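You operate a simulated robot arm through the tools that you are given. There is no shell and no other tool.

Carry out the task below with a simulated robot arm. There is one attempt and no reset: what you move stays moved.

JOB
Lid the crate at the lid press and press the lid down.
Fine: the lid lies on top of the press; push the slide in, pull the lever down and up again, pull the slide out.

Only the result counts: the job must be done as asked and must still hold three seconds after the hand-in. Knocking over, shifting, dropping, spilling or breaking anything else fails it. Lids that push on must go on centred and level and be pressed home; caps that screw on are set level and turned clockwise until they are tight.

ROBOT AND FRAMES
A 7-joint arm with a three-finger gripper, fixed in place. Base frame: the origin is on the floor under the middle of its stand, x ahead of it, y to its left, z up; the work surface is at about z = 726. Readings come in mm, degrees, newtons and seconds.
With the tool pointing down near the work surface it reaches from about 100 to 820 mm from the base axis. Its first joint turns from -166.0 to 166.0 degrees. Payload 2.94 kg.
The TCP is the grasp point between the finger pads, 30 mm short of the fingertips. In the tool frame z runs along the fingers and y along their closing line. The gripper opens to 132 mm; its body begins 107 mm behind the TCP.
Orientation is told as [roll, pitch, yaw] about the base's x, y, z axes, in that order, counted from this pose: with the fingers straight down and closing along the base's y, the tool's x points along the base's -x, its y along +y and its z along -z.

CONTROLS
- The arm moves only by the tool servo_tool. Its argument "steps" is a list that holds one entry, the list of rows, each a list of 6 numbers: the shift along the tool's x, y, z in m, then the turn, a rotation vector about the tool's x, y, z in degrees. In form: [[[dx, dy, dz, rx, ry, rz], ...]]. A call has 1 to 20 rows; each row is the pose to reach, as a shift and turn from the pose commanded when the call began, along the tool's axes at that moment. "gripper" is the opening, from 0 (shut) to 1 (fully open), set as the call begins (left out, the last holds). A row lasts 0.2 s, in which the tool goes at most 50 mm and 8.6 degrees; a call with a longer step from one row to the next is refused whole, and so is a gripper value outside its range. A pose out of reach is approached as far as the arm can. The call stops where the force on the tool passes 70 N (or 10 N more than at its start, if that is more) or the arm is blocked; 0.2 s more then pass. Each finger travels about 37.4 mm/s and halts on what it meets, pressing with about 32 N; the grip force reading is that of the motor and also rises with nothing between the fingers. The clock runs only during rows and for 0.2 s after the last one: add rows that repeat a pose to give the fingers time. The reply holds the time, the measured pose of the TCP, the force on the tool along the base axes, the opening and the grip force, in the units named above and with some noise, with the torque about the TCP (base axes, N m) and any sound that the robot's microphone picked up.
- Cameras (640 x 400 px; columns grow to the right, rows downward): "scene" is fixed at [396.7, -516.3, 1610.3]; the picture's right is [0.94, -0.34, 0.00], its down [-0.19, -0.54, -0.82] and it looks along [0.27, 0.77, -0.57] (base axes); focal length 321 px, centre (320, 200). "wrist" rides on the gripper at [72, 3, -144] in the tool frame; the picture's right is [-0.04, 1.00, 0.00], its down [-0.88, -0.04, -0.48] and it looks along [-0.47, -0.02, 0.88] (tool axes); focal length 256 px, centre (320, 200). There is no depth. A picture from a camera that has moved, and an enlarged one, comes with that camera's place and axes in the base frame and with its lens. The place of the scene camera against the robot may be out by one fixed shift of up to 25 mm in any direction.
- grab_frame(camera): a new picture of that camera. The clock stands still meanwhile.
- slide_trunk(by): moves the trunk up (or, below 0, down) by that many mm; the arm rides with it, the base frame stays. It gives what a move gives, with no picture.
- inspect(camera, box): a new picture of the part [left, top, right, bottom] of that camera's present view, enlarged. The clock stands still meanwhile.
- close_job(): hands the job in; it is judged then, once.

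Nothing tells you positions but the pictures and the camera data. Unless the task says otherwise, let go and move clear before handing in.

The tools are called after "Call:" by a JSON object that holds its "api" and its "payload". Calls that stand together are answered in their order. servo_tool: Moves the arm, as the interface text tells. Its arguments: {"type":"object","properties":{"steps":{"type":"array"},"gripper":{"type":"number"}},"required":["steps"]} The other tools are called the same way: slide_trunk (by) moves the trunk up or down; grab_frame (camera) takes a picture; inspect (camera, box) takes an enlarged picture of a part of a camera's view; close_job () hands the job in.

At the start:

```text
time: 0.0
tcp_pos: [607.9, 178.4, 1403.3]
ee_rot: [0.0, 0.0, 0.0]
wrist_force: [0.5, 0.4, -0.5]
ft_torque: [-0.01, 0.0, 0.0]
width: 132.0
grip_force: 0.1
trunk travel left (down, up): [-450.0, 90.0]
```

scene: 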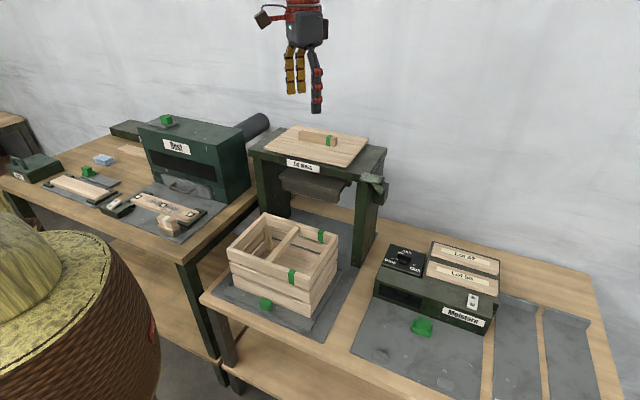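
wrist: 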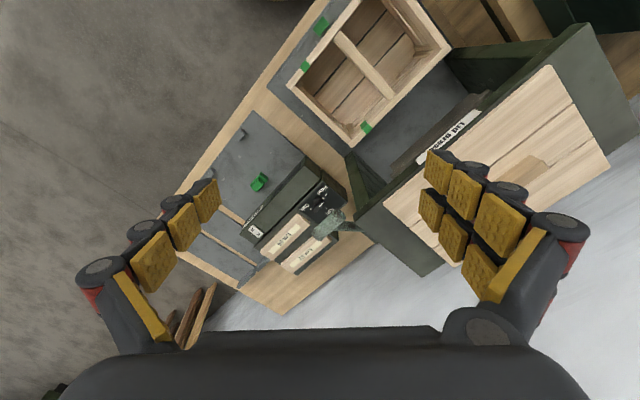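

I see a press (green gantry) with a wooden lid lying on top, a crate on a slide plate in front of it, and a lever probably at the right side of the press. I'll take closer pictures first to locate everything.

Call:
{"api": "inspect", "payload": {"camera": "scene", "box": [190, 110, 400, 350]}}

Call:
{"api": "inspect", "payload": {"camera": "wrist", "box": [160, 0, 640, 300]}}

Call:
{"api": "inspect", "payload": {"camera": "scene", "box": [240, 115, 400, 215]}}

```text
1.67 times, centred on (295, 230) of scene
camera zoom: at [396.7, -516.3, 1610.3], right [0.94, -0.34, 0.0], down [-0.19, -0.54, -0.82], along [0.27, 0.77, -0.57], focal length 535 px, centre (362, 150)
```

zoom: 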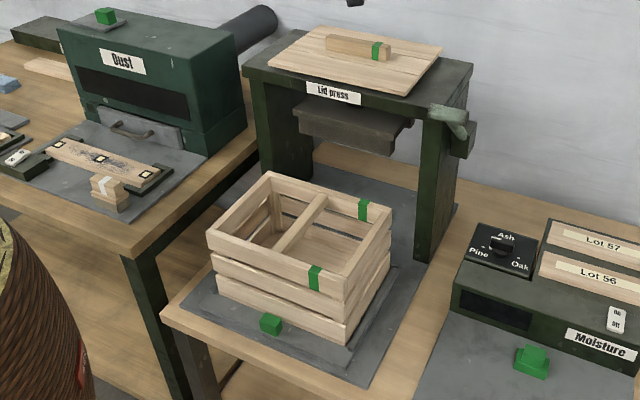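

```text
1.33 times, centred on (400, 150) of wrist
camera zoom: at [535.3, 181.4, 1546.0], right [0.04, 1.0, 0.0], down [0.88, -0.04, 0.48], along [0.47, -0.02, -0.88], focal length 341 px, centre (213, 267)
```

zoom: 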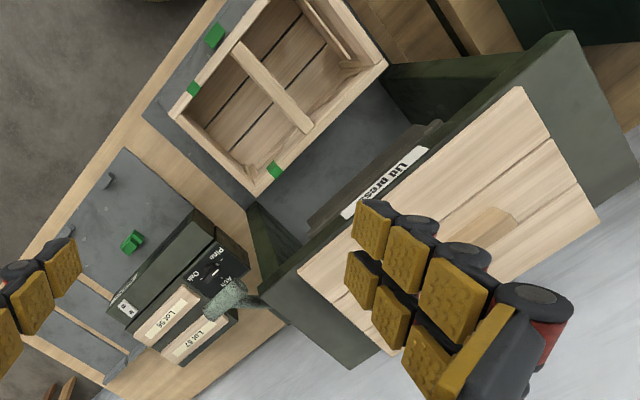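

```text
4.00 times, centred on (320, 165) of scene
camera zoom: at [396.7, -516.3, 1610.3], right [0.94, -0.34, 0.0], down [-0.19, -0.54, -0.82], along [0.27, 0.77, -0.57], focal length 1284 px, centre (320, 340)
```

zoom: 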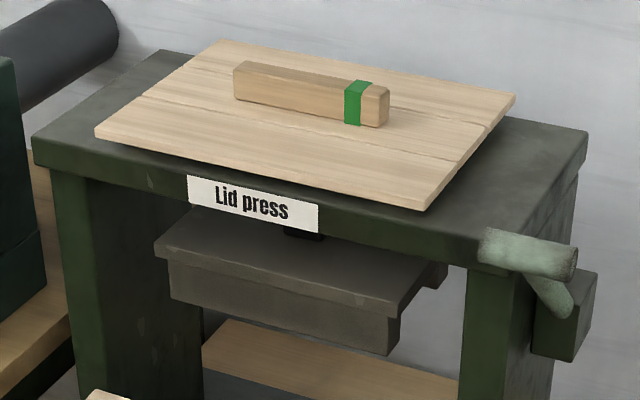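

The lid lies on the press at about (744, 490, 1117), set diagonally (about 45°). The crate stands on the slide in front of it at about (550, 292), with its rim near z 849. The lever grip is at the press's right side near (812, 190, 1125). I'll turn the tool to match the press axes and look from closer.

Call:
{"api": "servo_tool", "payload": {"steps": [[[0.002, 0.03, 0.005, 0, 0, 7.5], [0.004, 0.06, 0.01, 0, 0, 15], [0.006, 0.09, 0.015, 0, 0, 22.5], [0.008, 0.12, 0.02, 0, 0, 30], [0.008, 0.15, 0.025, 0, 0, 37.5], [0.008, 0.18, 0.03, 0, 0, 45], [0.008, 0.2, 0.03, 0, 0, 45]]], "gripper": 1}}

```text
time: 1.6
tcp_pos: [600.7, 377.3, 1371.7]
ee_rot: [0.0, 0.0, -45.0]
wrist_force: [-0.1, 0.3, -0.2]
ft_torque: [-0.05, -0.01, 0.01]
width: 132.2
grip_force: 0.1
trunk travel left (down, up): [-450.0, 90.0]
```

Call:
{"api": "grab_frame", "payload": {"camera": "wrist"}}

Call:
{"api": "grab_frame", "payload": {"camera": "scene"}}

```text
taken
camera wrist: at [551.4, 432.5, 1515.5], right [0.74, 0.67, 0.0], down [0.59, -0.65, 0.48], along [0.32, -0.35, -0.88], focal length 256 px, centre (320, 200)
```

wrist: 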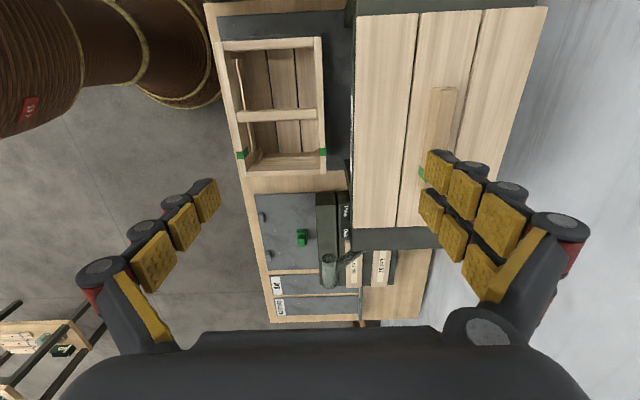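

```text
taken
```

scene: 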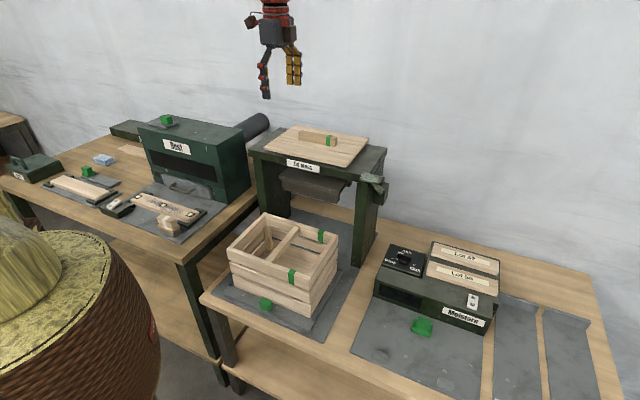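

The tool is now nearly in line with the press. I'll zoom in for more exact measurements of the lid, its handle and the crate.

Call:
{"api": "inspect", "payload": {"camera": "wrist", "box": [330, 0, 570, 150]}}

Call:
{"api": "inspect", "payload": {"camera": "wrist", "box": [300, 150, 500, 275]}}

Call:
{"api": "inspect", "payload": {"camera": "wrist", "box": [200, 0, 360, 100]}}

Call:
{"api": "inspect", "payload": {"camera": "wrist", "box": [220, 100, 380, 200]}}

```text
2.67 times, centred on (450, 75) of wrist
camera zoom: at [551.4, 432.5, 1515.5], right [0.74, 0.67, 0.0], down [0.59, -0.65, 0.48], along [0.32, -0.35, -0.88], focal length 683 px, centre (-27, 533)
```

zoom: 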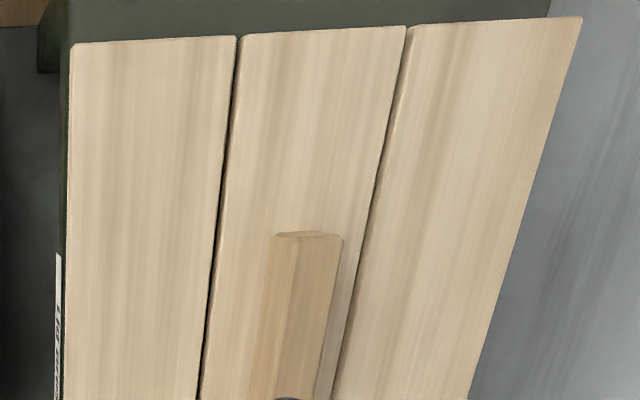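

```text
3.20 times, centred on (400, 212) of wrist
camera zoom: at [551.4, 432.5, 1515.5], right [0.74, 0.67, 0.0], down [0.59, -0.65, 0.48], along [0.32, -0.35, -0.88], focal length 819 px, centre (64, 160)
```

zoom: 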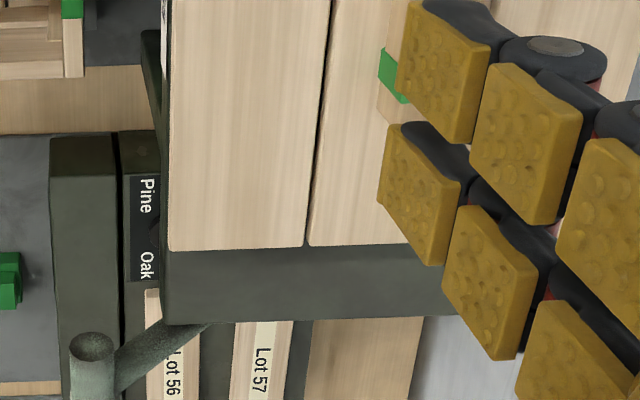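

```text
4.00 times, centred on (280, 50) of wrist
camera zoom: at [551.4, 432.5, 1515.5], right [0.74, 0.67, 0.0], down [0.59, -0.65, 0.48], along [0.32, -0.35, -0.88], focal length 1024 px, centre (480, 800)
```

zoom: 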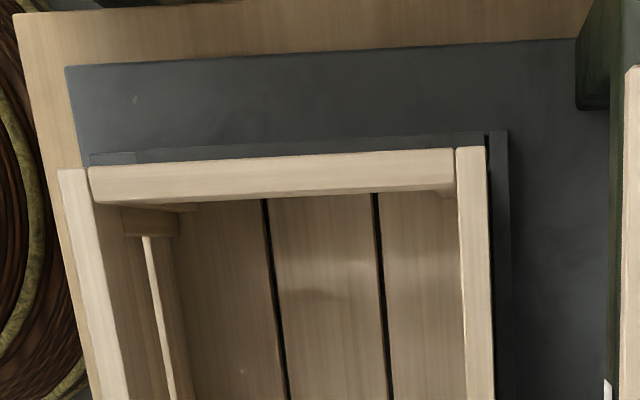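

```text
4.00 times, centred on (300, 150) of wrist
camera zoom: at [551.4, 432.5, 1515.5], right [0.74, 0.67, 0.0], down [0.59, -0.65, 0.48], along [0.32, -0.35, -0.88], focal length 1024 px, centre (400, 400)
```

zoom: 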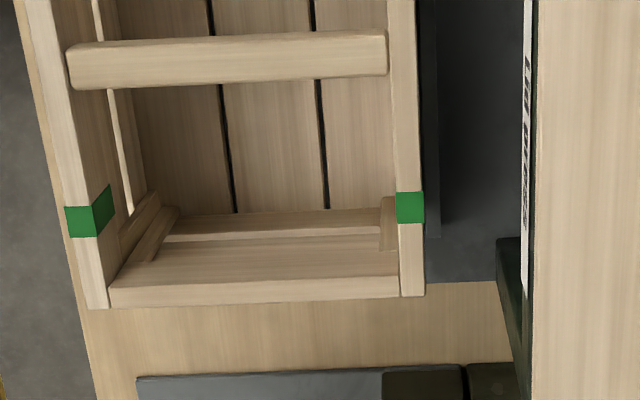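

The press axes lie at exactly −45° yaw. The lid is about 300×220 mm, centred near (736, 468) with its top at z≈1149. The crate's rim has the same size, centred near (552, 284) at z≈899, and both have their green marks on the right. I'll test the reach above the lid handle.

Call:
{"api": "servo_tool", "payload": {"steps": [[[-0.006, 0.032, 0.014, 0, 0, 0], [-0.012, 0.064, 0.028, 0, 0, 0], [-0.018, 0.096, 0.042, 0, 0, 0], [-0.025, 0.128, 0.056, 0, 0, 0], [-0.031, 0.159, 0.07, 0, 0, 0], [-0.031, 0.159, 0.07, 0, 0, 0]]]}}

```text
time: 3.0
tcp_pos: [732.3, 466.1, 1304.3]
ee_rot: [0.0, 0.0, -45.0]
wrist_force: [-1.4, -0.7, 0.0]
ft_torque: [0.03, -0.05, -0.01]
width: 132.4
grip_force: 0.0
trunk travel left (down, up): [-450.0, 90.0]
```

The reach is fine at this height. I'll check the handle from here with both cameras.

Call:
{"api": "grab_frame", "payload": {"camera": "wrist"}}

Call:
{"api": "inspect", "payload": {"camera": "scene", "box": [240, 20, 400, 220]}}

```text
taken
camera wrist: at [683.8, 520.8, 1446.9], right [0.74, 0.68, 0.0], down [0.59, -0.65, 0.48], along [0.32, -0.35, -0.88], focal length 256 px, centre (320, 200)
```

wrist: 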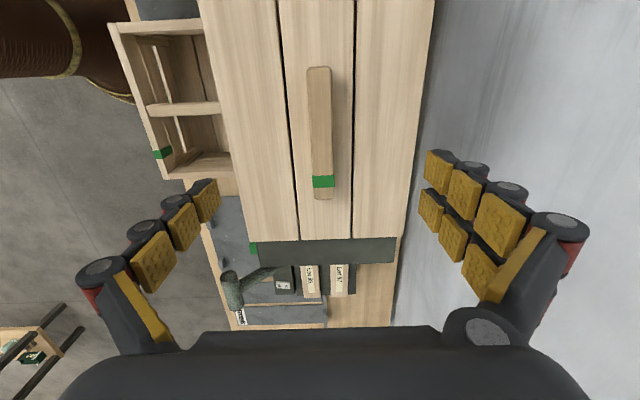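

```text
2.00 times, centred on (320, 120) of scene
camera zoom: at [396.7, -516.3, 1610.3], right [0.94, -0.34, 0.0], down [-0.19, -0.54, -0.82], along [0.27, 0.77, -0.57], focal length 642 px, centre (320, 360)
```

zoom: 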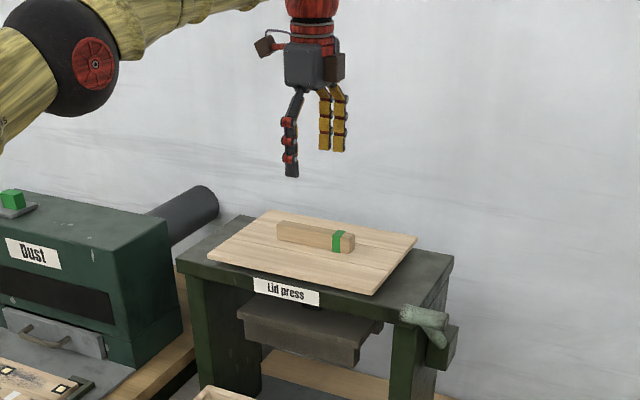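

Call:
{"api": "inspect", "payload": {"camera": "wrist", "box": [200, 50, 440, 200]}}

Call:
{"api": "inspect", "payload": {"camera": "wrist", "box": [200, 170, 440, 320]}}

```text
2.67 times, centred on (320, 125) of wrist
camera zoom: at [683.8, 520.8, 1446.9], right [0.74, 0.68, 0.0], down [0.59, -0.65, 0.48], along [0.32, -0.35, -0.88], focal length 683 px, centre (320, 400)
```

zoom: 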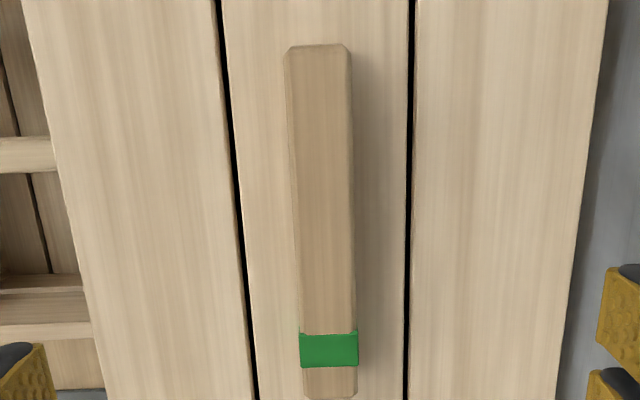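

```text
2.67 times, centred on (320, 245) of wrist
camera zoom: at [683.8, 520.8, 1446.9], right [0.74, 0.68, 0.0], down [0.59, -0.65, 0.48], along [0.32, -0.35, -0.88], focal length 683 px, centre (320, 80)
```

zoom: 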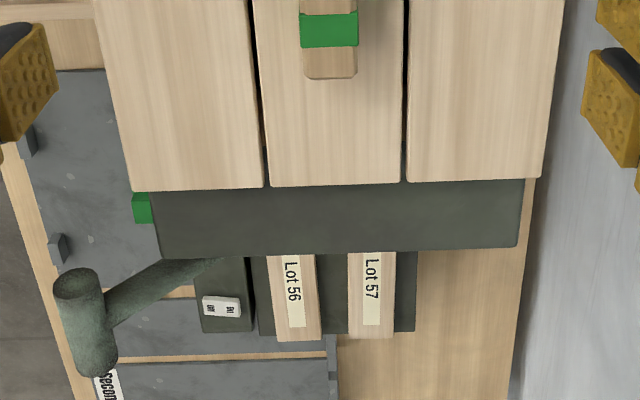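

The handle bar is about 140×24 mm and centred on the lid at roughly (735, 467). I'll go down so the fingertips sit just above the lid on either side of the bar.

Call:
{"api": "servo_tool", "payload": {"steps": [[[-0.002, 0, 0.03, 0, 0, 0], [-0.002, 0, 0.06, 0, 0, 0], [-0.002, 0, 0.085, 0, 0, 0], [-0.002, 0, 0.105, 0, 0, 0], [-0.002, 0, 0.112, 0, 0, 0], [-0.002, 0, 0.112, 0, 0, 0], [-0.002, 0, 0.112, 0, 0, 0]]]}}

Call:
{"api": "grab_frame", "payload": {"camera": "wrist"}}

Call:
{"api": "inspect", "payload": {"camera": "scene", "box": [240, 70, 400, 170]}}

```text
time: 4.6
tcp_pos: [736.4, 465.6, 1190.1]
ee_rot: [0.0, 0.0, -45.0]
wrist_force: [-0.4, 0.0, -1.1]
ft_torque: [-0.01, 0.0, 0.0]
width: 132.0
grip_force: 0.0
trunk travel left (down, up): [-450.0, 90.0]
```

```text
taken
camera wrist: at [686.9, 520.2, 1333.6], right [0.74, 0.68, 0.0], down [0.59, -0.65, 0.48], along [0.32, -0.35, -0.88], focal length 256 px, centre (320, 200)
```

wrist: 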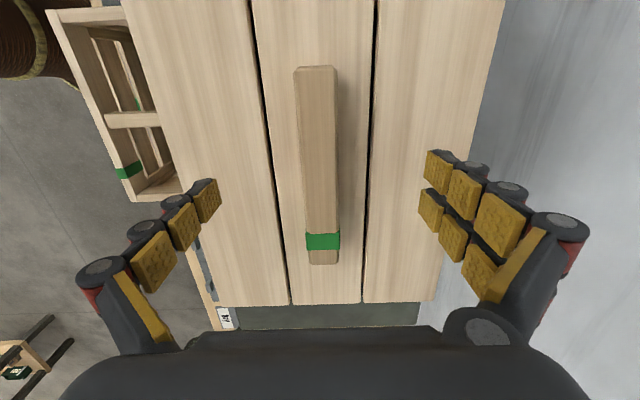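

```text
4.00 times, centred on (320, 120) of scene
camera zoom: at [396.7, -516.3, 1610.3], right [0.94, -0.34, 0.0], down [-0.19, -0.54, -0.82], along [0.27, 0.77, -0.57], focal length 1284 px, centre (320, 520)
```

zoom: 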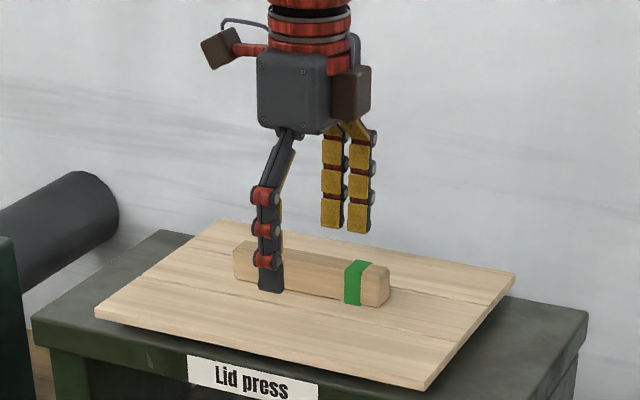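

The fingers straddle the bar properly. I'll lower 4 mm and close.

Call:
{"api": "servo_tool", "payload": {"steps": [[[0, 0, 0.004, 0, 0, 0], [0, 0, 0.004, 0, 0, 0], [0, 0, 0.004, 0, 0, 0], [0, 0, 0.004, 0, 0, 0], [0, 0, 0.004, 0, 0, 0], [0, 0, 0.004, 0, 0, 0], [0, 0, 0.004, 0, 0, 0], [0, 0, 0.004, 0, 0, 0], [0, 0, 0.004, 0, 0, 0], [0, 0, 0.004, 0, 0, 0], [0, 0, 0.004, 0, 0, 0]]], "gripper": 0}}

Call:
{"api": "grab_frame", "payload": {"camera": "wrist"}}

Call:
{"api": "inspect", "payload": {"camera": "scene", "box": [240, 70, 400, 170]}}

```text
time: 7.0
tcp_pos: [734.2, 466.3, 1185.8]
ee_rot: [0.0, 0.0, -45.0]
wrist_force: [1.1, 0.0, -0.3]
ft_torque: [0.04, -0.03, 0.01]
width: 23.6
grip_force: 32.3
trunk travel left (down, up): [-450.0, 90.0]
```

```text
taken
camera wrist: at [686.8, 520.4, 1329.6], right [0.74, 0.68, 0.0], down [0.59, -0.65, 0.48], along [0.32, -0.35, -0.88], focal length 256 px, centre (320, 200)
```

wrist: 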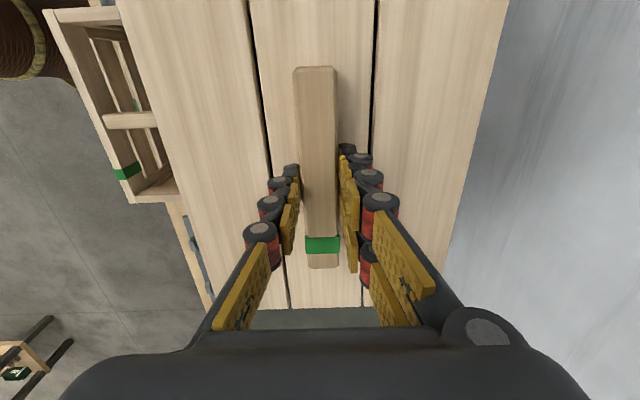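

```text
4.00 times, centred on (320, 120) of scene
camera zoom: at [396.7, -516.3, 1610.3], right [0.94, -0.34, 0.0], down [-0.19, -0.54, -0.82], along [0.27, 0.77, -0.57], focal length 1284 px, centre (320, 520)
```

zoom: 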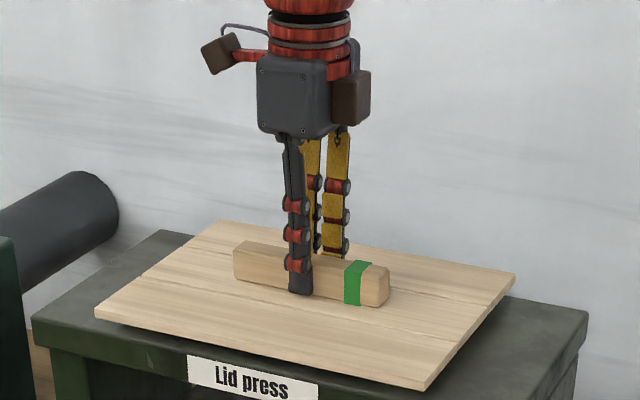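

The bar is gripped (23.6 mm, 32 N). I'll lift gently and check the underside.

Call:
{"api": "servo_tool", "payload": {"steps": [[[0, 0, -0.005, 0, 0, 0], [0, 0, -0.012, 0, 0, 0], [0, 0, -0.022, 0, 0, 0], [0, 0, -0.035, 0, 0, 0], [0, 0, -0.05, 0, 0, 0], [0, 0, -0.07, 0, 0, 0], [0, 0, -0.07, 0, 0, 0]]]}}

Call:
{"api": "inspect", "payload": {"camera": "scene", "box": [240, 70, 400, 170]}}

Call:
{"api": "grab_frame", "payload": {"camera": "wrist"}}

```text
time: 8.6
tcp_pos: [735.6, 466.8, 1256.0]
ee_rot: [0.0, 0.1, -45.1]
wrist_force: [0.1, 0.0, -2.5]
ft_torque: [-0.01, 0.01, -0.02]
width: 23.6
grip_force: 31.9
trunk travel left (down, up): [-450.0, 90.0]
```

```text
4.00 times, centred on (320, 120) of scene
camera zoom: at [396.7, -516.3, 1610.3], right [0.94, -0.34, 0.0], down [-0.19, -0.54, -0.82], along [0.27, 0.77, -0.57], focal length 1284 px, centre (320, 520)
```

zoom: 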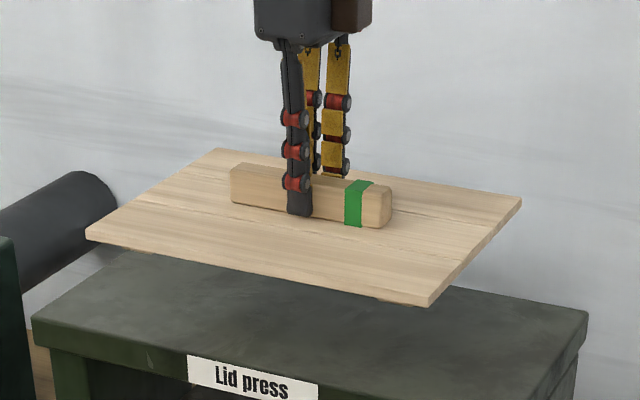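

```text
taken
camera wrist: at [686.9, 521.3, 1399.3], right [0.74, 0.68, 0.0], down [0.59, -0.65, 0.48], along [0.32, -0.35, -0.88], focal length 256 px, centre (320, 200)
```

wrist: 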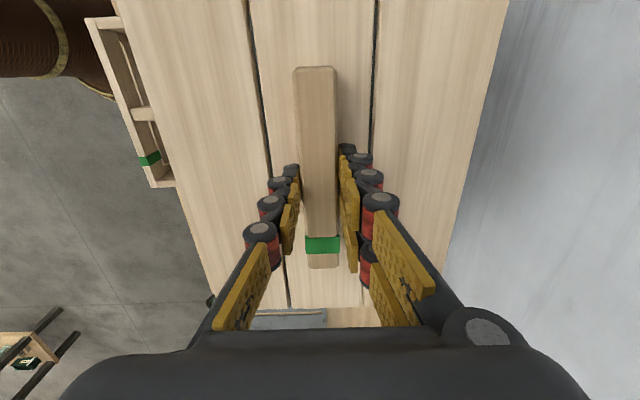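

Call:
{"api": "inspect", "payload": {"camera": "scene", "box": [255, 100, 375, 175]}}

```text
5.33 times, centred on (315, 138) of scene
camera zoom: at [396.7, -516.3, 1610.3], right [0.94, -0.34, 0.0], down [-0.19, -0.54, -0.82], along [0.27, 0.77, -0.57], focal length 1712 px, centre (347, 533)
```

zoom: 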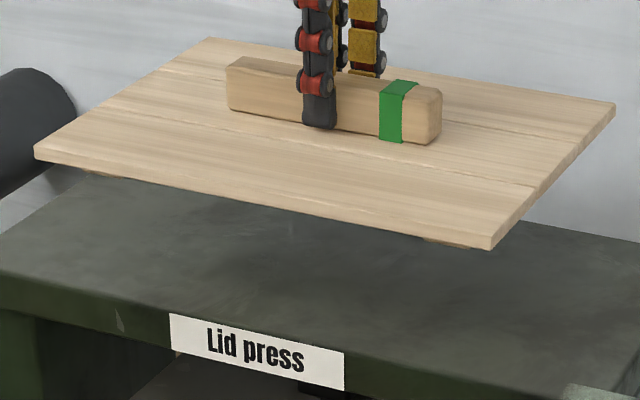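

The lid lifts level, and I can see battens underneath near both ends that must drop inside the crate. By my measurements the crate centre is 260 mm straight in front of where the lid lay. I'll carry the lid there at height.

Call:
{"api": "servo_tool", "payload": {"steps": [[[0, -0.015, 0, 0, 0, 0], [0, -0.045, 0, 0, 0, 0], [0, -0.08, 0, 0, 0, 0], [0, -0.115, 0, 0, 0, 0], [0, -0.15, 0, 0, 0, 0], [0, -0.185, 0, 0, 0, 0], [0, -0.215, 0, 0, 0, 0], [0, -0.24, 0, 0, 0, 0], [0, -0.255, 0, 0, 0, 0], [0, -0.26, 0, 0, 0, 0], [0, -0.26, 0, 0, 0, 0]]]}}

Call:
{"api": "inspect", "payload": {"camera": "scene", "box": [200, 80, 400, 330]}}

```text
time: 11.0
tcp_pos: [551.5, 282.3, 1256.4]
ee_rot: [0.0, 0.1, -45.0]
wrist_force: [-0.4, -0.2, -3.0]
ft_torque: [-0.03, 0.01, -0.02]
width: 23.6
grip_force: 31.5
trunk travel left (down, up): [-450.0, 90.0]
```

```text
1.60 times, centred on (300, 205) of scene
camera zoom: at [396.7, -516.3, 1610.3], right [0.94, -0.34, 0.0], down [-0.19, -0.54, -0.82], along [0.27, 0.77, -0.57], focal length 514 px, centre (352, 192)
```

zoom: 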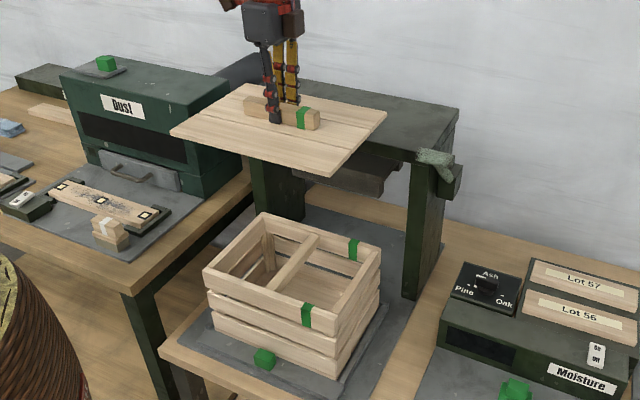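

The lid is over the crate. I'll lower it to some 60 mm above the rim and compare the corners.

Call:
{"api": "servo_tool", "payload": {"steps": [[[0, 0, 0.015, 0, 0, 0], [0, 0, 0.045, 0, 0, 0], [0, 0, 0.08, 0, 0, 0], [0, 0, 0.115, 0, 0, 0], [0, 0, 0.15, 0, 0, 0], [0, 0, 0.185, 0, 0, 0], [0, 0, 0.21, 0, 0, 0], [0, 0, 0.228, 0, 0, 0], [0, 0, 0.236, 0, 0, 0], [0, 0, 0.236, 0, 0, 0]]]}}

Call:
{"api": "inspect", "payload": {"camera": "scene", "box": [210, 190, 350, 278]}}

Call:
{"api": "inspect", "payload": {"camera": "scene", "box": [210, 230, 350, 318]}}

Call:
{"api": "grab_frame", "payload": {"camera": "wrist"}}

```text
time: 13.2
tcp_pos: [551.4, 282.8, 1019.8]
ee_rot: [0.0, 0.0, -45.0]
wrist_force: [-0.4, 0.7, -3.1]
ft_torque: [-0.01, 0.0, 0.03]
width: 23.5
grip_force: 32.5
trunk travel left (down, up): [-450.0, 90.0]
```

```text
4.55 times, centred on (280, 234) of scene
camera zoom: at [396.7, -516.3, 1610.3], right [0.94, -0.34, 0.0], down [-0.19, -0.54, -0.82], along [0.27, 0.77, -0.57], focal length 1459 px, centre (502, 46)
```

zoom: 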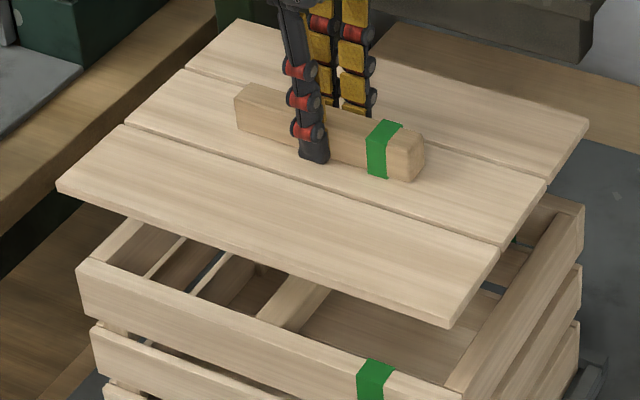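

```text
4.55 times, centred on (280, 274) of scene
camera zoom: at [396.7, -516.3, 1610.3], right [0.94, -0.34, 0.0], down [-0.19, -0.54, -0.82], along [0.27, 0.77, -0.57], focal length 1459 px, centre (502, -136)
```

zoom: 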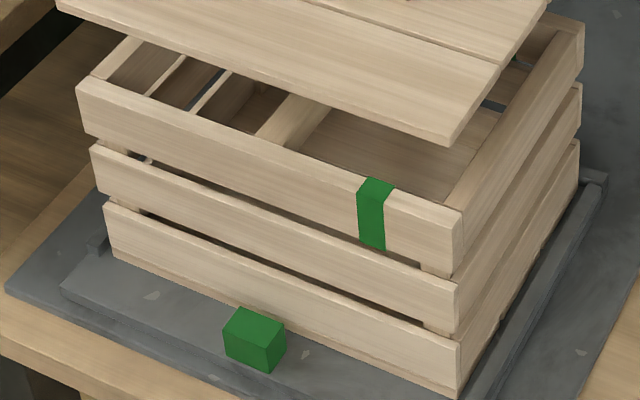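

```text
taken
camera wrist: at [503.4, 336.8, 1163.8], right [0.74, 0.68, 0.0], down [0.59, -0.65, 0.48], along [0.32, -0.35, -0.88], focal length 256 px, centre (320, 200)
```

wrist: 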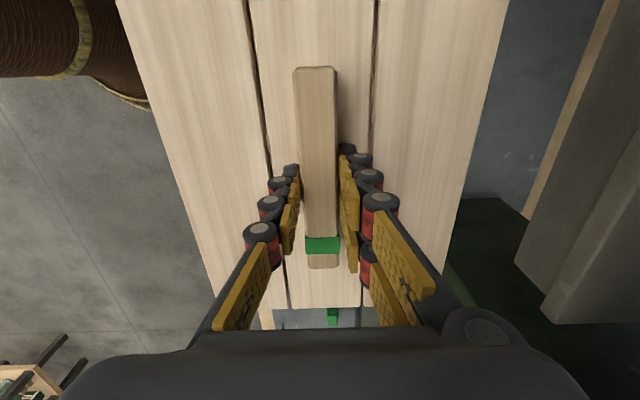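

Call:
{"api": "inspect", "payload": {"camera": "scene", "box": [290, 250, 322, 290]}}

Call:
{"api": "inspect", "payload": {"camera": "scene", "box": [218, 225, 250, 265]}}

Call:
{"api": "inspect", "payload": {"camera": "scene", "box": [320, 205, 352, 245]}}

```text
10.00 times, centred on (306, 270) of scene
camera zoom: at [396.7, -516.3, 1610.3], right [0.94, -0.34, 0.0], down [-0.19, -0.54, -0.82], along [0.27, 0.77, -0.57], focal length 3210 px, centre (460, -500)
```

zoom: 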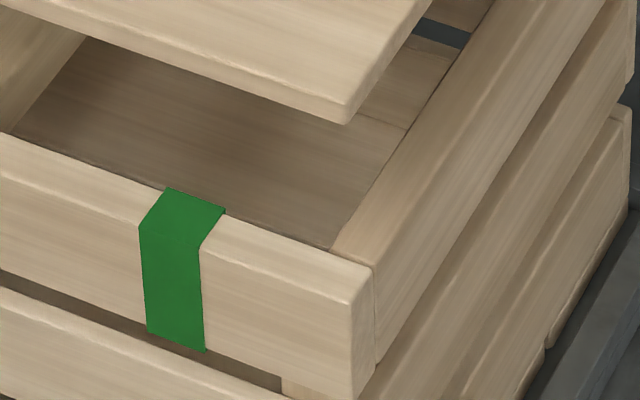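

```text
10.00 times, centred on (234, 245) of scene
camera zoom: at [396.7, -516.3, 1610.3], right [0.94, -0.34, 0.0], down [-0.19, -0.54, -0.82], along [0.27, 0.77, -0.57], focal length 3210 px, centre (1180, -250)
```

zoom: 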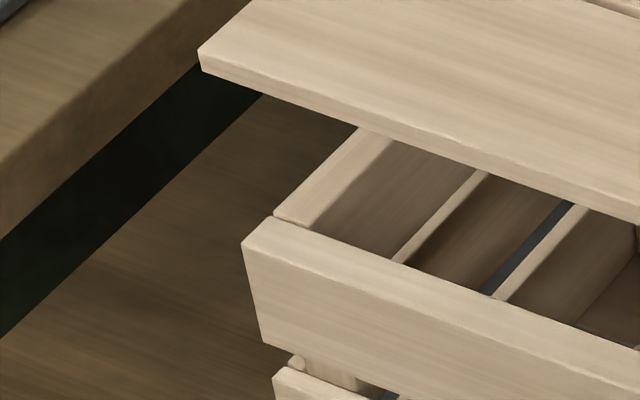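

```text
10.00 times, centred on (336, 225) of scene
camera zoom: at [396.7, -516.3, 1610.3], right [0.94, -0.34, 0.0], down [-0.19, -0.54, -0.82], along [0.27, 0.77, -0.57], focal length 3210 px, centre (160, -50)
```

zoom: 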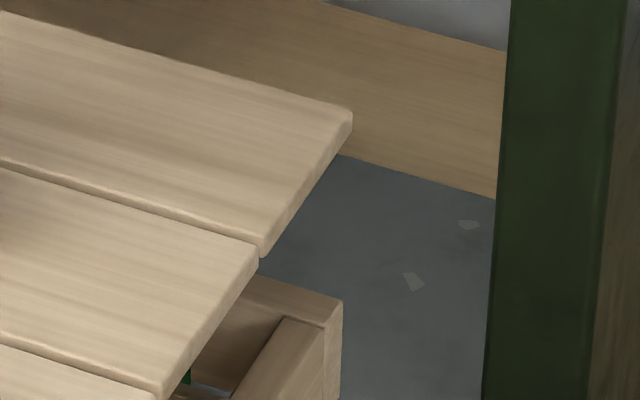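

The corners line up within about 1 mm sideways, with no yaw error. I'll lower to about a 20 mm gap and check again.

Call:
{"api": "servo_tool", "payload": {"steps": [[[0, 0, 0.015, 0, 0, 0], [0, 0, 0.03, 0, 0, 0], [0, 0, 0.043, 0, 0, 0], [0, 0, 0.052, 0, 0, 0], [0, 0, 0.055, 0, 0, 0], [0, 0, 0.055, 0, 0, 0]]]}}

Call:
{"api": "inspect", "payload": {"camera": "scene", "box": [290, 260, 322, 300]}}

Call:
{"api": "inspect", "payload": {"camera": "scene", "box": [218, 230, 250, 270]}}

Call:
{"api": "inspect", "payload": {"camera": "scene", "box": [320, 215, 352, 255]}}

Call:
{"api": "inspect", "payload": {"camera": "scene", "box": [210, 200, 370, 300]}}

```text
time: 14.6
tcp_pos: [550.5, 283.3, 964.5]
ee_rot: [0.1, 0.0, -45.0]
wrist_force: [-0.5, -0.3, -3.1]
ft_torque: [-0.02, 0.01, 0.02]
width: 23.9
grip_force: 31.9
trunk travel left (down, up): [-450.0, 90.0]
```

```text
10.00 times, centred on (306, 280) of scene
camera zoom: at [396.7, -516.3, 1610.3], right [0.94, -0.34, 0.0], down [-0.19, -0.54, -0.82], along [0.27, 0.77, -0.57], focal length 3210 px, centre (460, -600)
```

zoom: 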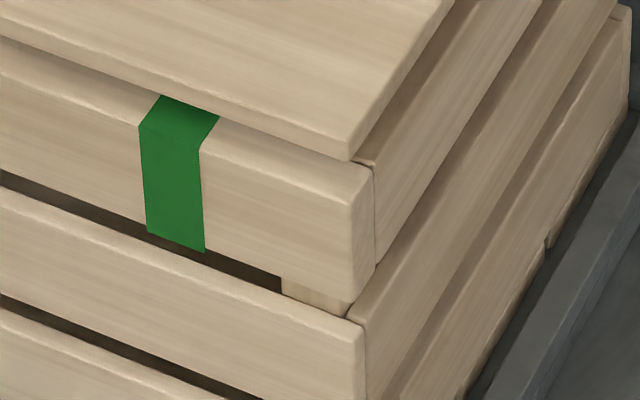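

```text
10.00 times, centred on (234, 250) of scene
camera zoom: at [396.7, -516.3, 1610.3], right [0.94, -0.34, 0.0], down [-0.19, -0.54, -0.82], along [0.27, 0.77, -0.57], focal length 3210 px, centre (1180, -300)
```

zoom: 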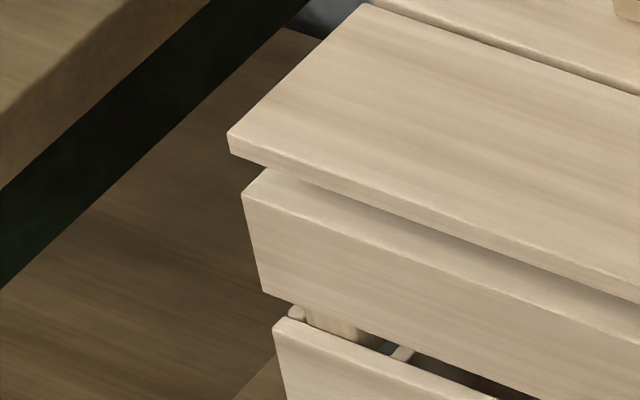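

```text
10.00 times, centred on (336, 235) of scene
camera zoom: at [396.7, -516.3, 1610.3], right [0.94, -0.34, 0.0], down [-0.19, -0.54, -0.82], along [0.27, 0.77, -0.57], focal length 3210 px, centre (160, -150)
```

zoom: 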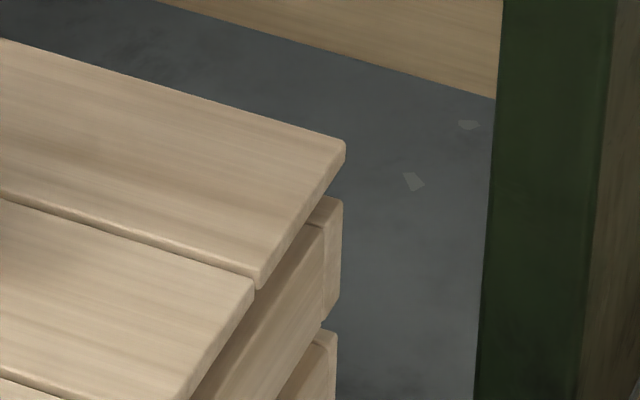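

```text
4.00 times, centred on (290, 250) of scene
camera zoom: at [396.7, -516.3, 1610.3], right [0.94, -0.34, 0.0], down [-0.19, -0.54, -0.82], along [0.27, 0.77, -0.57], focal length 1284 px, centre (440, 0)
```

zoom: 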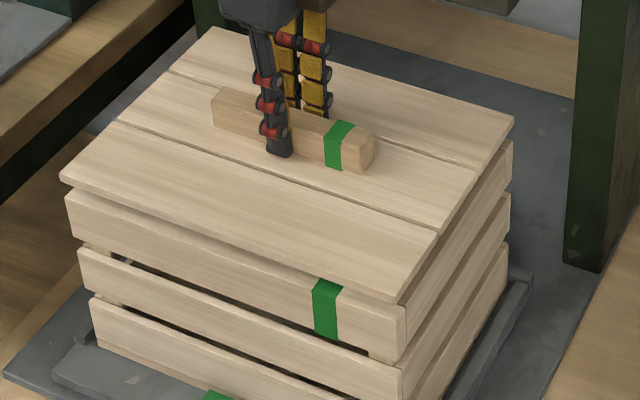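

Alignment still holds with the gap at about 18 mm. I'll lower slowly, watching the force.

Call:
{"api": "servo_tool", "payload": {"steps": [[[0, 0, 0.003, 0, 0, 0], [0, 0, 0.006, 0, 0, 0], [0, 0, 0.009, 0, 0, 0], [0, 0, 0.011, 0, 0, 0], [0, 0, 0.011, 0, 0, 0]]]}}

```text
time: 15.8
tcp_pos: [551.6, 283.3, 954.5]
ee_rot: [-0.1, 0.0, -45.0]
wrist_force: [-0.5, -0.5, -3.7]
ft_torque: [0.01, -0.01, 0.0]
width: 23.7
grip_force: 32.2
trunk travel left (down, up): [-450.0, 90.0]
```

Call:
{"api": "servo_tool", "payload": {"steps": [[[0, 0, 0.002, 0, 0, 0], [0, 0, 0.004, 0, 0, 0], [0, 0, 0.005, 0, 0, 0], [0, 0, 0.005, 0, 0, 0]]]}}

Call:
{"api": "inspect", "payload": {"camera": "scene", "box": [290, 260, 322, 300]}}

Call:
{"api": "inspect", "payload": {"camera": "scene", "box": [218, 230, 250, 270]}}

Call:
{"api": "inspect", "payload": {"camera": "scene", "box": [320, 215, 352, 255]}}

```text
time: 16.8
tcp_pos: [551.2, 283.2, 949.2]
ee_rot: [0.0, 0.0, -45.0]
wrist_force: [-0.1, 0.2, -3.1]
ft_torque: [-0.01, 0.01, 0.01]
width: 23.7
grip_force: 32.0
trunk travel left (down, up): [-450.0, 90.0]
```

```text
10.00 times, centred on (306, 280) of scene
camera zoom: at [396.7, -516.3, 1610.3], right [0.94, -0.34, 0.0], down [-0.19, -0.54, -0.82], along [0.27, 0.77, -0.57], focal length 3210 px, centre (460, -600)
```

zoom: 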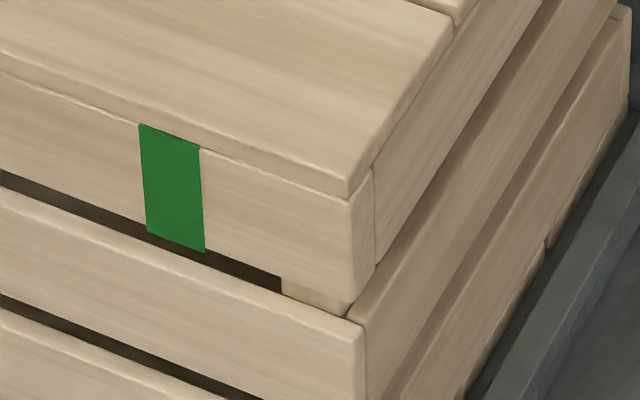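

```text
10.00 times, centred on (234, 250) of scene
camera zoom: at [396.7, -516.3, 1610.3], right [0.94, -0.34, 0.0], down [-0.19, -0.54, -0.82], along [0.27, 0.77, -0.57], focal length 3210 px, centre (1180, -300)
```

zoom: 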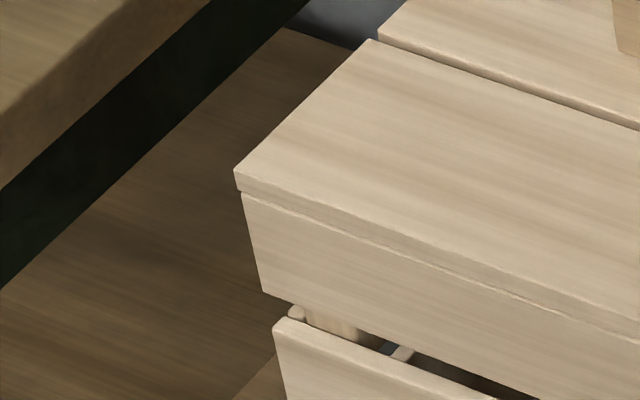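

```text
10.00 times, centred on (336, 235) of scene
camera zoom: at [396.7, -516.3, 1610.3], right [0.94, -0.34, 0.0], down [-0.19, -0.54, -0.82], along [0.27, 0.77, -0.57], focal length 3210 px, centre (160, -150)
```

zoom: 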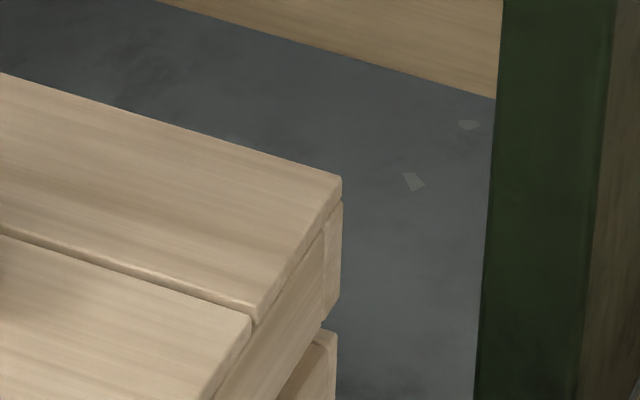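

Still no contact force, so the battens are entering the crate cleanly. I'll go on down in small steps until it touches.

Call:
{"api": "servo_tool", "payload": {"steps": [[[0, 0, 0.001, 0, 0, 0], [0, 0, 0.002, 0, 0, 0], [0, 0, 0.003, 0, 0, 0], [0, 0, 0.003, 0, 0, 0]]]}}

```text
time: 17.8
tcp_pos: [552.0, 283.1, 949.0]
ee_rot: [0.3, 0.0, -45.1]
wrist_force: [-2.4, 1.8, 23.7]
ft_torque: [0.36, 0.39, -0.04]
width: 23.5
grip_force: 31.2
trunk travel left (down, up): [-450.0, 90.0]
```

Contact came at about TCP z 949 with 24 N. I'll look at how the lid sits.

Call:
{"api": "inspect", "payload": {"camera": "scene", "box": [290, 260, 322, 300]}}

Call:
{"api": "inspect", "payload": {"camera": "scene", "box": [218, 230, 250, 270]}}

Call:
{"api": "inspect", "payload": {"camera": "scene", "box": [320, 215, 352, 255]}}

Call:
{"api": "inspect", "payload": {"camera": "scene", "box": [210, 200, 370, 300]}}

```text
10.00 times, centred on (306, 280) of scene
camera zoom: at [396.7, -516.3, 1610.3], right [0.94, -0.34, 0.0], down [-0.19, -0.54, -0.82], along [0.27, 0.77, -0.57], focal length 3210 px, centre (460, -600)
```

zoom: 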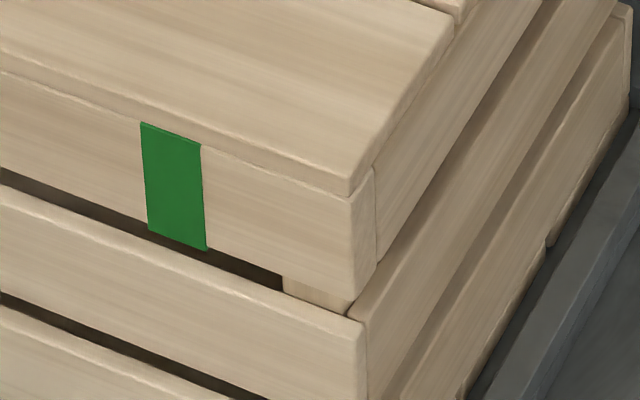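

```text
10.00 times, centred on (234, 250) of scene
camera zoom: at [396.7, -516.3, 1610.3], right [0.94, -0.34, 0.0], down [-0.19, -0.54, -0.82], along [0.27, 0.77, -0.57], focal length 3210 px, centre (1180, -300)
```

zoom: 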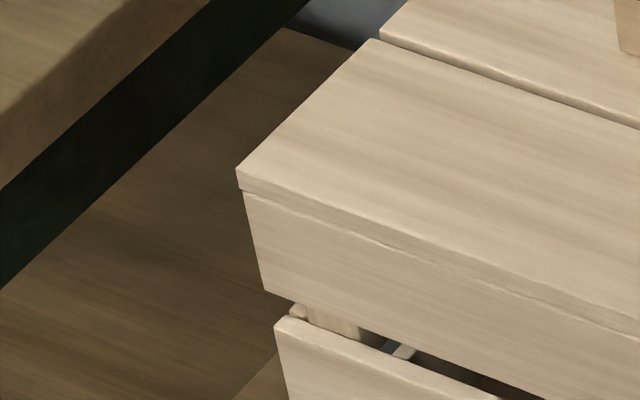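

```text
10.00 times, centred on (336, 235) of scene
camera zoom: at [396.7, -516.3, 1610.3], right [0.94, -0.34, 0.0], down [-0.19, -0.54, -0.82], along [0.27, 0.77, -0.57], focal length 3210 px, centre (160, -150)
```

zoom: 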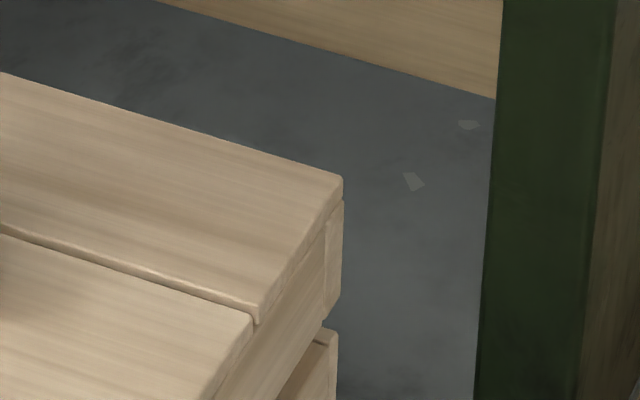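

```text
4.00 times, centred on (290, 250) of scene
camera zoom: at [396.7, -516.3, 1610.3], right [0.94, -0.34, 0.0], down [-0.19, -0.54, -0.82], along [0.27, 0.77, -0.57], focal length 1284 px, centre (440, 0)
```

zoom: 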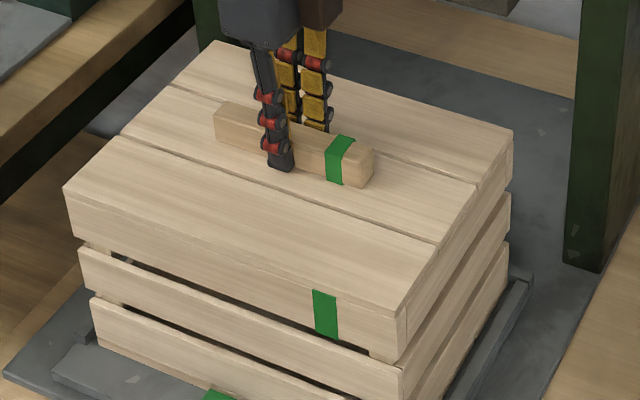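

The lid sits on the crate, but the crate has crept back about 1.5 mm, so the lid may be slightly off along the slide direction. I'll release it (it rests on its battens) and measure the fit with the wrist camera.

Call:
{"api": "servo_tool", "payload": {"steps": [[[0, 0, -0.002, 0, 0, 0], [0, 0, -0.002, 0, 0, 0]]]}}

Call:
{"api": "servo_tool", "payload": {"steps": [[[0, 0, 0, 0, 0, 0], [0, 0, 0, 0, 0, 0], [0, 0, 0, 0, 0, 0], [0, 0, 0, 0, 0, 0], [0, 0, 0, 0, 0, 0]]], "gripper": 0.6}}

Call:
{"api": "inspect", "payload": {"camera": "scene", "box": [210, 200, 370, 300]}}

```text
time: 18.4
tcp_pos: [551.4, 282.5, 950.0]
ee_rot: [-0.1, -0.1, -45.0]
wrist_force: [0.8, 4.1, 12.5]
ft_torque: [-0.05, -0.37, 0.02]
width: 23.6
grip_force: 32.3
trunk travel left (down, up): [-450.0, 90.0]
```

```text
time: 19.6
tcp_pos: [551.5, 283.4, 949.2]
ee_rot: [0.0, 0.0, -45.0]
wrist_force: [-0.3, -0.3, 0.0]
ft_torque: [-0.04, -0.02, 0.01]
width: 79.0
grip_force: 0.0
trunk travel left (down, up): [-450.0, 90.0]
```

```text
4.00 times, centred on (290, 250) of scene
camera zoom: at [396.7, -516.3, 1610.3], right [0.94, -0.34, 0.0], down [-0.19, -0.54, -0.82], along [0.27, 0.77, -0.57], focal length 1284 px, centre (440, 0)
```

zoom: 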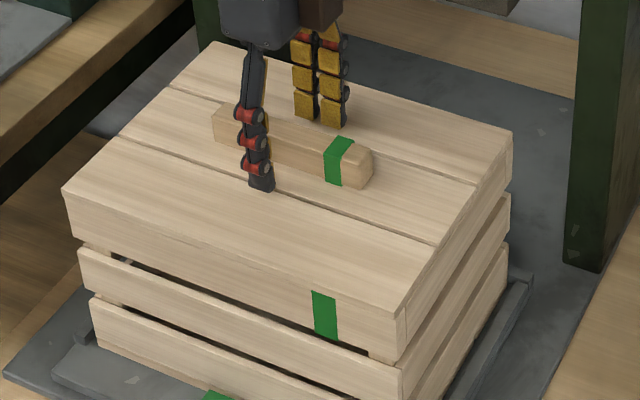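

Call:
{"api": "servo_tool", "payload": {"steps": [[[0, 0, -0.02, 0, 0, 0], [0, 0, -0.06, 0, 0, 0], [0.02, -0.03, -0.08, 0, 0, 0], [0.04, -0.07, -0.08, 0, 0, 0], [0.06, -0.11, -0.08, 0, 0, 0], [0.075, -0.15, -0.08, 0, 0, 0], [0.09, -0.19, -0.08, 0, 0, 0], [0.09, -0.22, -0.08, 0, 0, 0], [0.09, -0.24, -0.08, 0, 0, 0], [0.09, -0.24, -0.08, 0, 0, 0]]]}}

Call:
{"api": "grab_frame", "payload": {"camera": "wrist"}}

```text
time: 21.8
tcp_pos: [317.5, 176.9, 1029.4]
ee_rot: [0.1, 0.0, -45.0]
wrist_force: [0.2, 0.0, 0.1]
ft_torque: [-0.02, -0.01, 0.0]
width: 79.4
grip_force: 0.1
trunk travel left (down, up): [-450.0, 90.0]
```

```text
taken
camera wrist: at [268.1, 230.3, 1172.4], right [0.74, 0.68, 0.0], down [0.59, -0.65, 0.48], along [0.32, -0.35, -0.88], focal length 256 px, centre (320, 200)
```

wrist: 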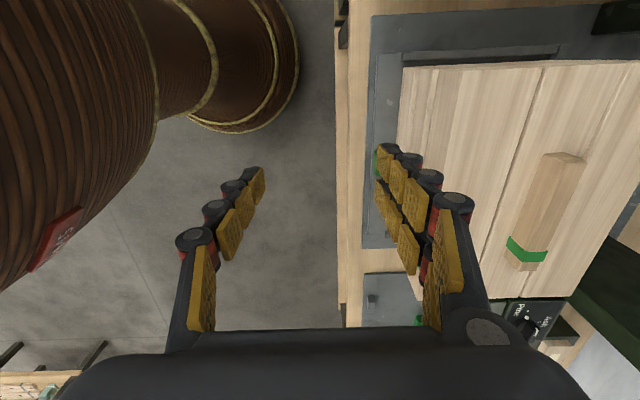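

Call:
{"api": "inspect", "payload": {"camera": "wrist", "box": [360, 30, 480, 105]}}

Call:
{"api": "inspect", "payload": {"camera": "wrist", "box": [480, 20, 640, 120]}}

Call:
{"api": "inspect", "payload": {"camera": "wrist", "box": [370, 90, 450, 180]}}

```text
5.33 times, centred on (420, 68) of wrist
camera zoom: at [268.1, 230.3, 1172.4], right [0.74, 0.68, 0.0], down [0.59, -0.65, 0.48], along [0.32, -0.35, -0.88], focal length 1365 px, centre (-213, 907)
```

zoom: 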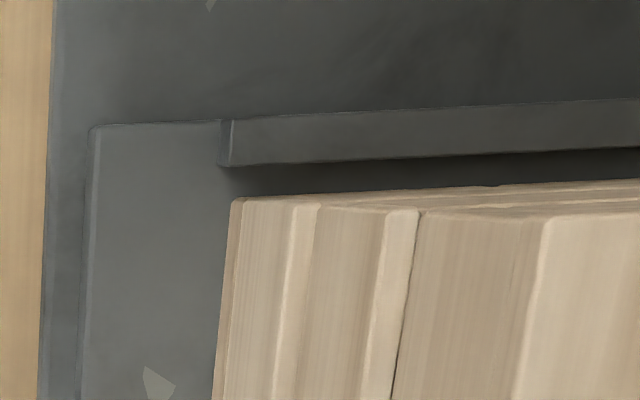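

```text
4.00 times, centred on (560, 70) of wrist
camera zoom: at [268.1, 230.3, 1172.4], right [0.74, 0.68, 0.0], down [0.59, -0.65, 0.48], along [0.32, -0.35, -0.88], focal length 1024 px, centre (-640, 720)
```

zoom: 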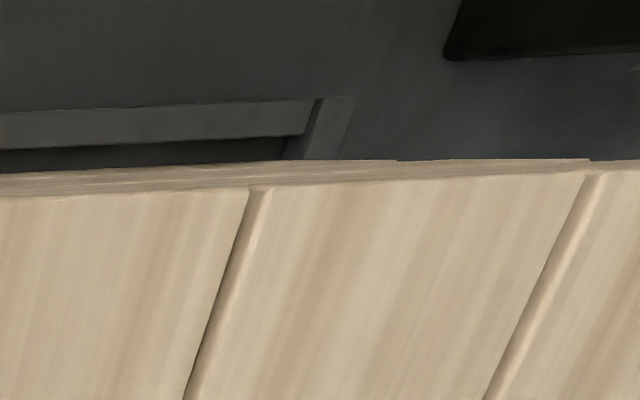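

```text
4.44 times, centred on (410, 135) of wrist
camera zoom: at [268.1, 230.3, 1172.4], right [0.74, 0.68, 0.0], down [0.59, -0.65, 0.48], along [0.32, -0.35, -0.88], focal length 1138 px, centre (-80, 489)
```

zoom: 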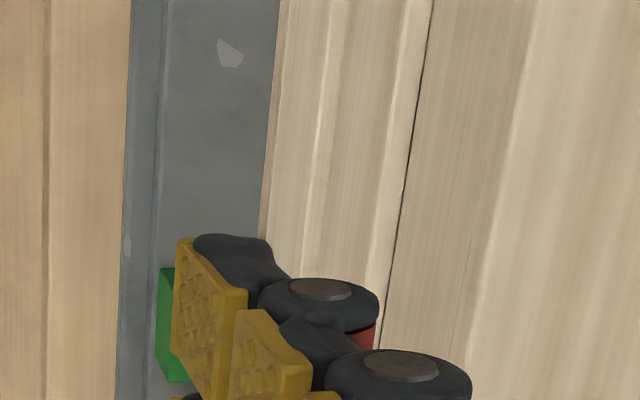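

Call:
{"api": "inspect", "payload": {"camera": "wrist", "box": [436, 62, 468, 82]}}

Call:
{"api": "inspect", "payload": {"camera": "wrist", "box": [436, 100, 468, 120]}}

Call:
{"api": "inspect", "payload": {"camera": "wrist", "box": [500, 55, 548, 85]}}

```text
16.00 times, centred on (452, 72) of wrist
camera zoom: at [268.1, 230.3, 1172.4], right [0.74, 0.68, 0.0], down [0.59, -0.65, 0.48], along [0.32, -0.35, -0.88], focal length 4096 px, centre (-1792, 2248)
```

zoom: 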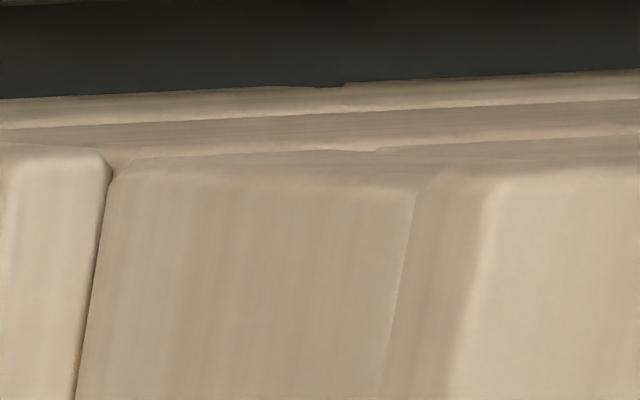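

```text
16.00 times, centred on (452, 110) of wrist
camera zoom: at [268.1, 230.3, 1172.4], right [0.74, 0.68, 0.0], down [0.59, -0.65, 0.48], along [0.32, -0.35, -0.88], focal length 4096 px, centre (-1792, 1640)
```

zoom: 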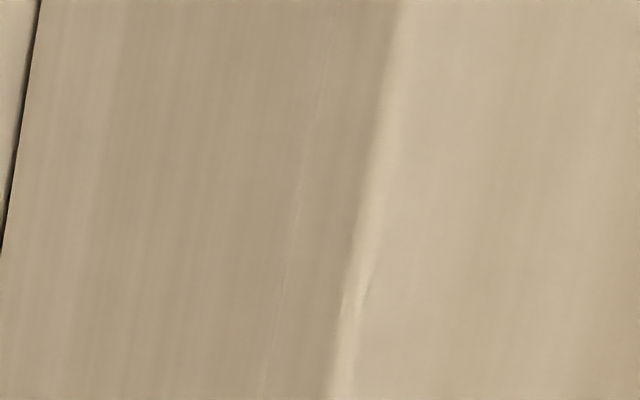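

```text
13.33 times, centred on (524, 70) of wrist
camera zoom: at [268.1, 230.3, 1172.4], right [0.74, 0.68, 0.0], down [0.59, -0.65, 0.48], along [0.32, -0.35, -0.88], focal length 3413 px, centre (-2400, 1933)
```

zoom: 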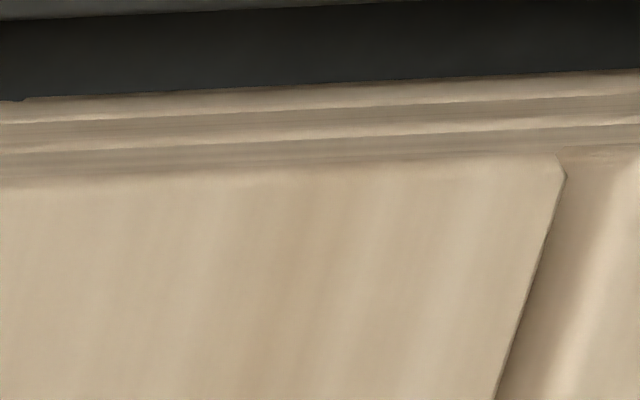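

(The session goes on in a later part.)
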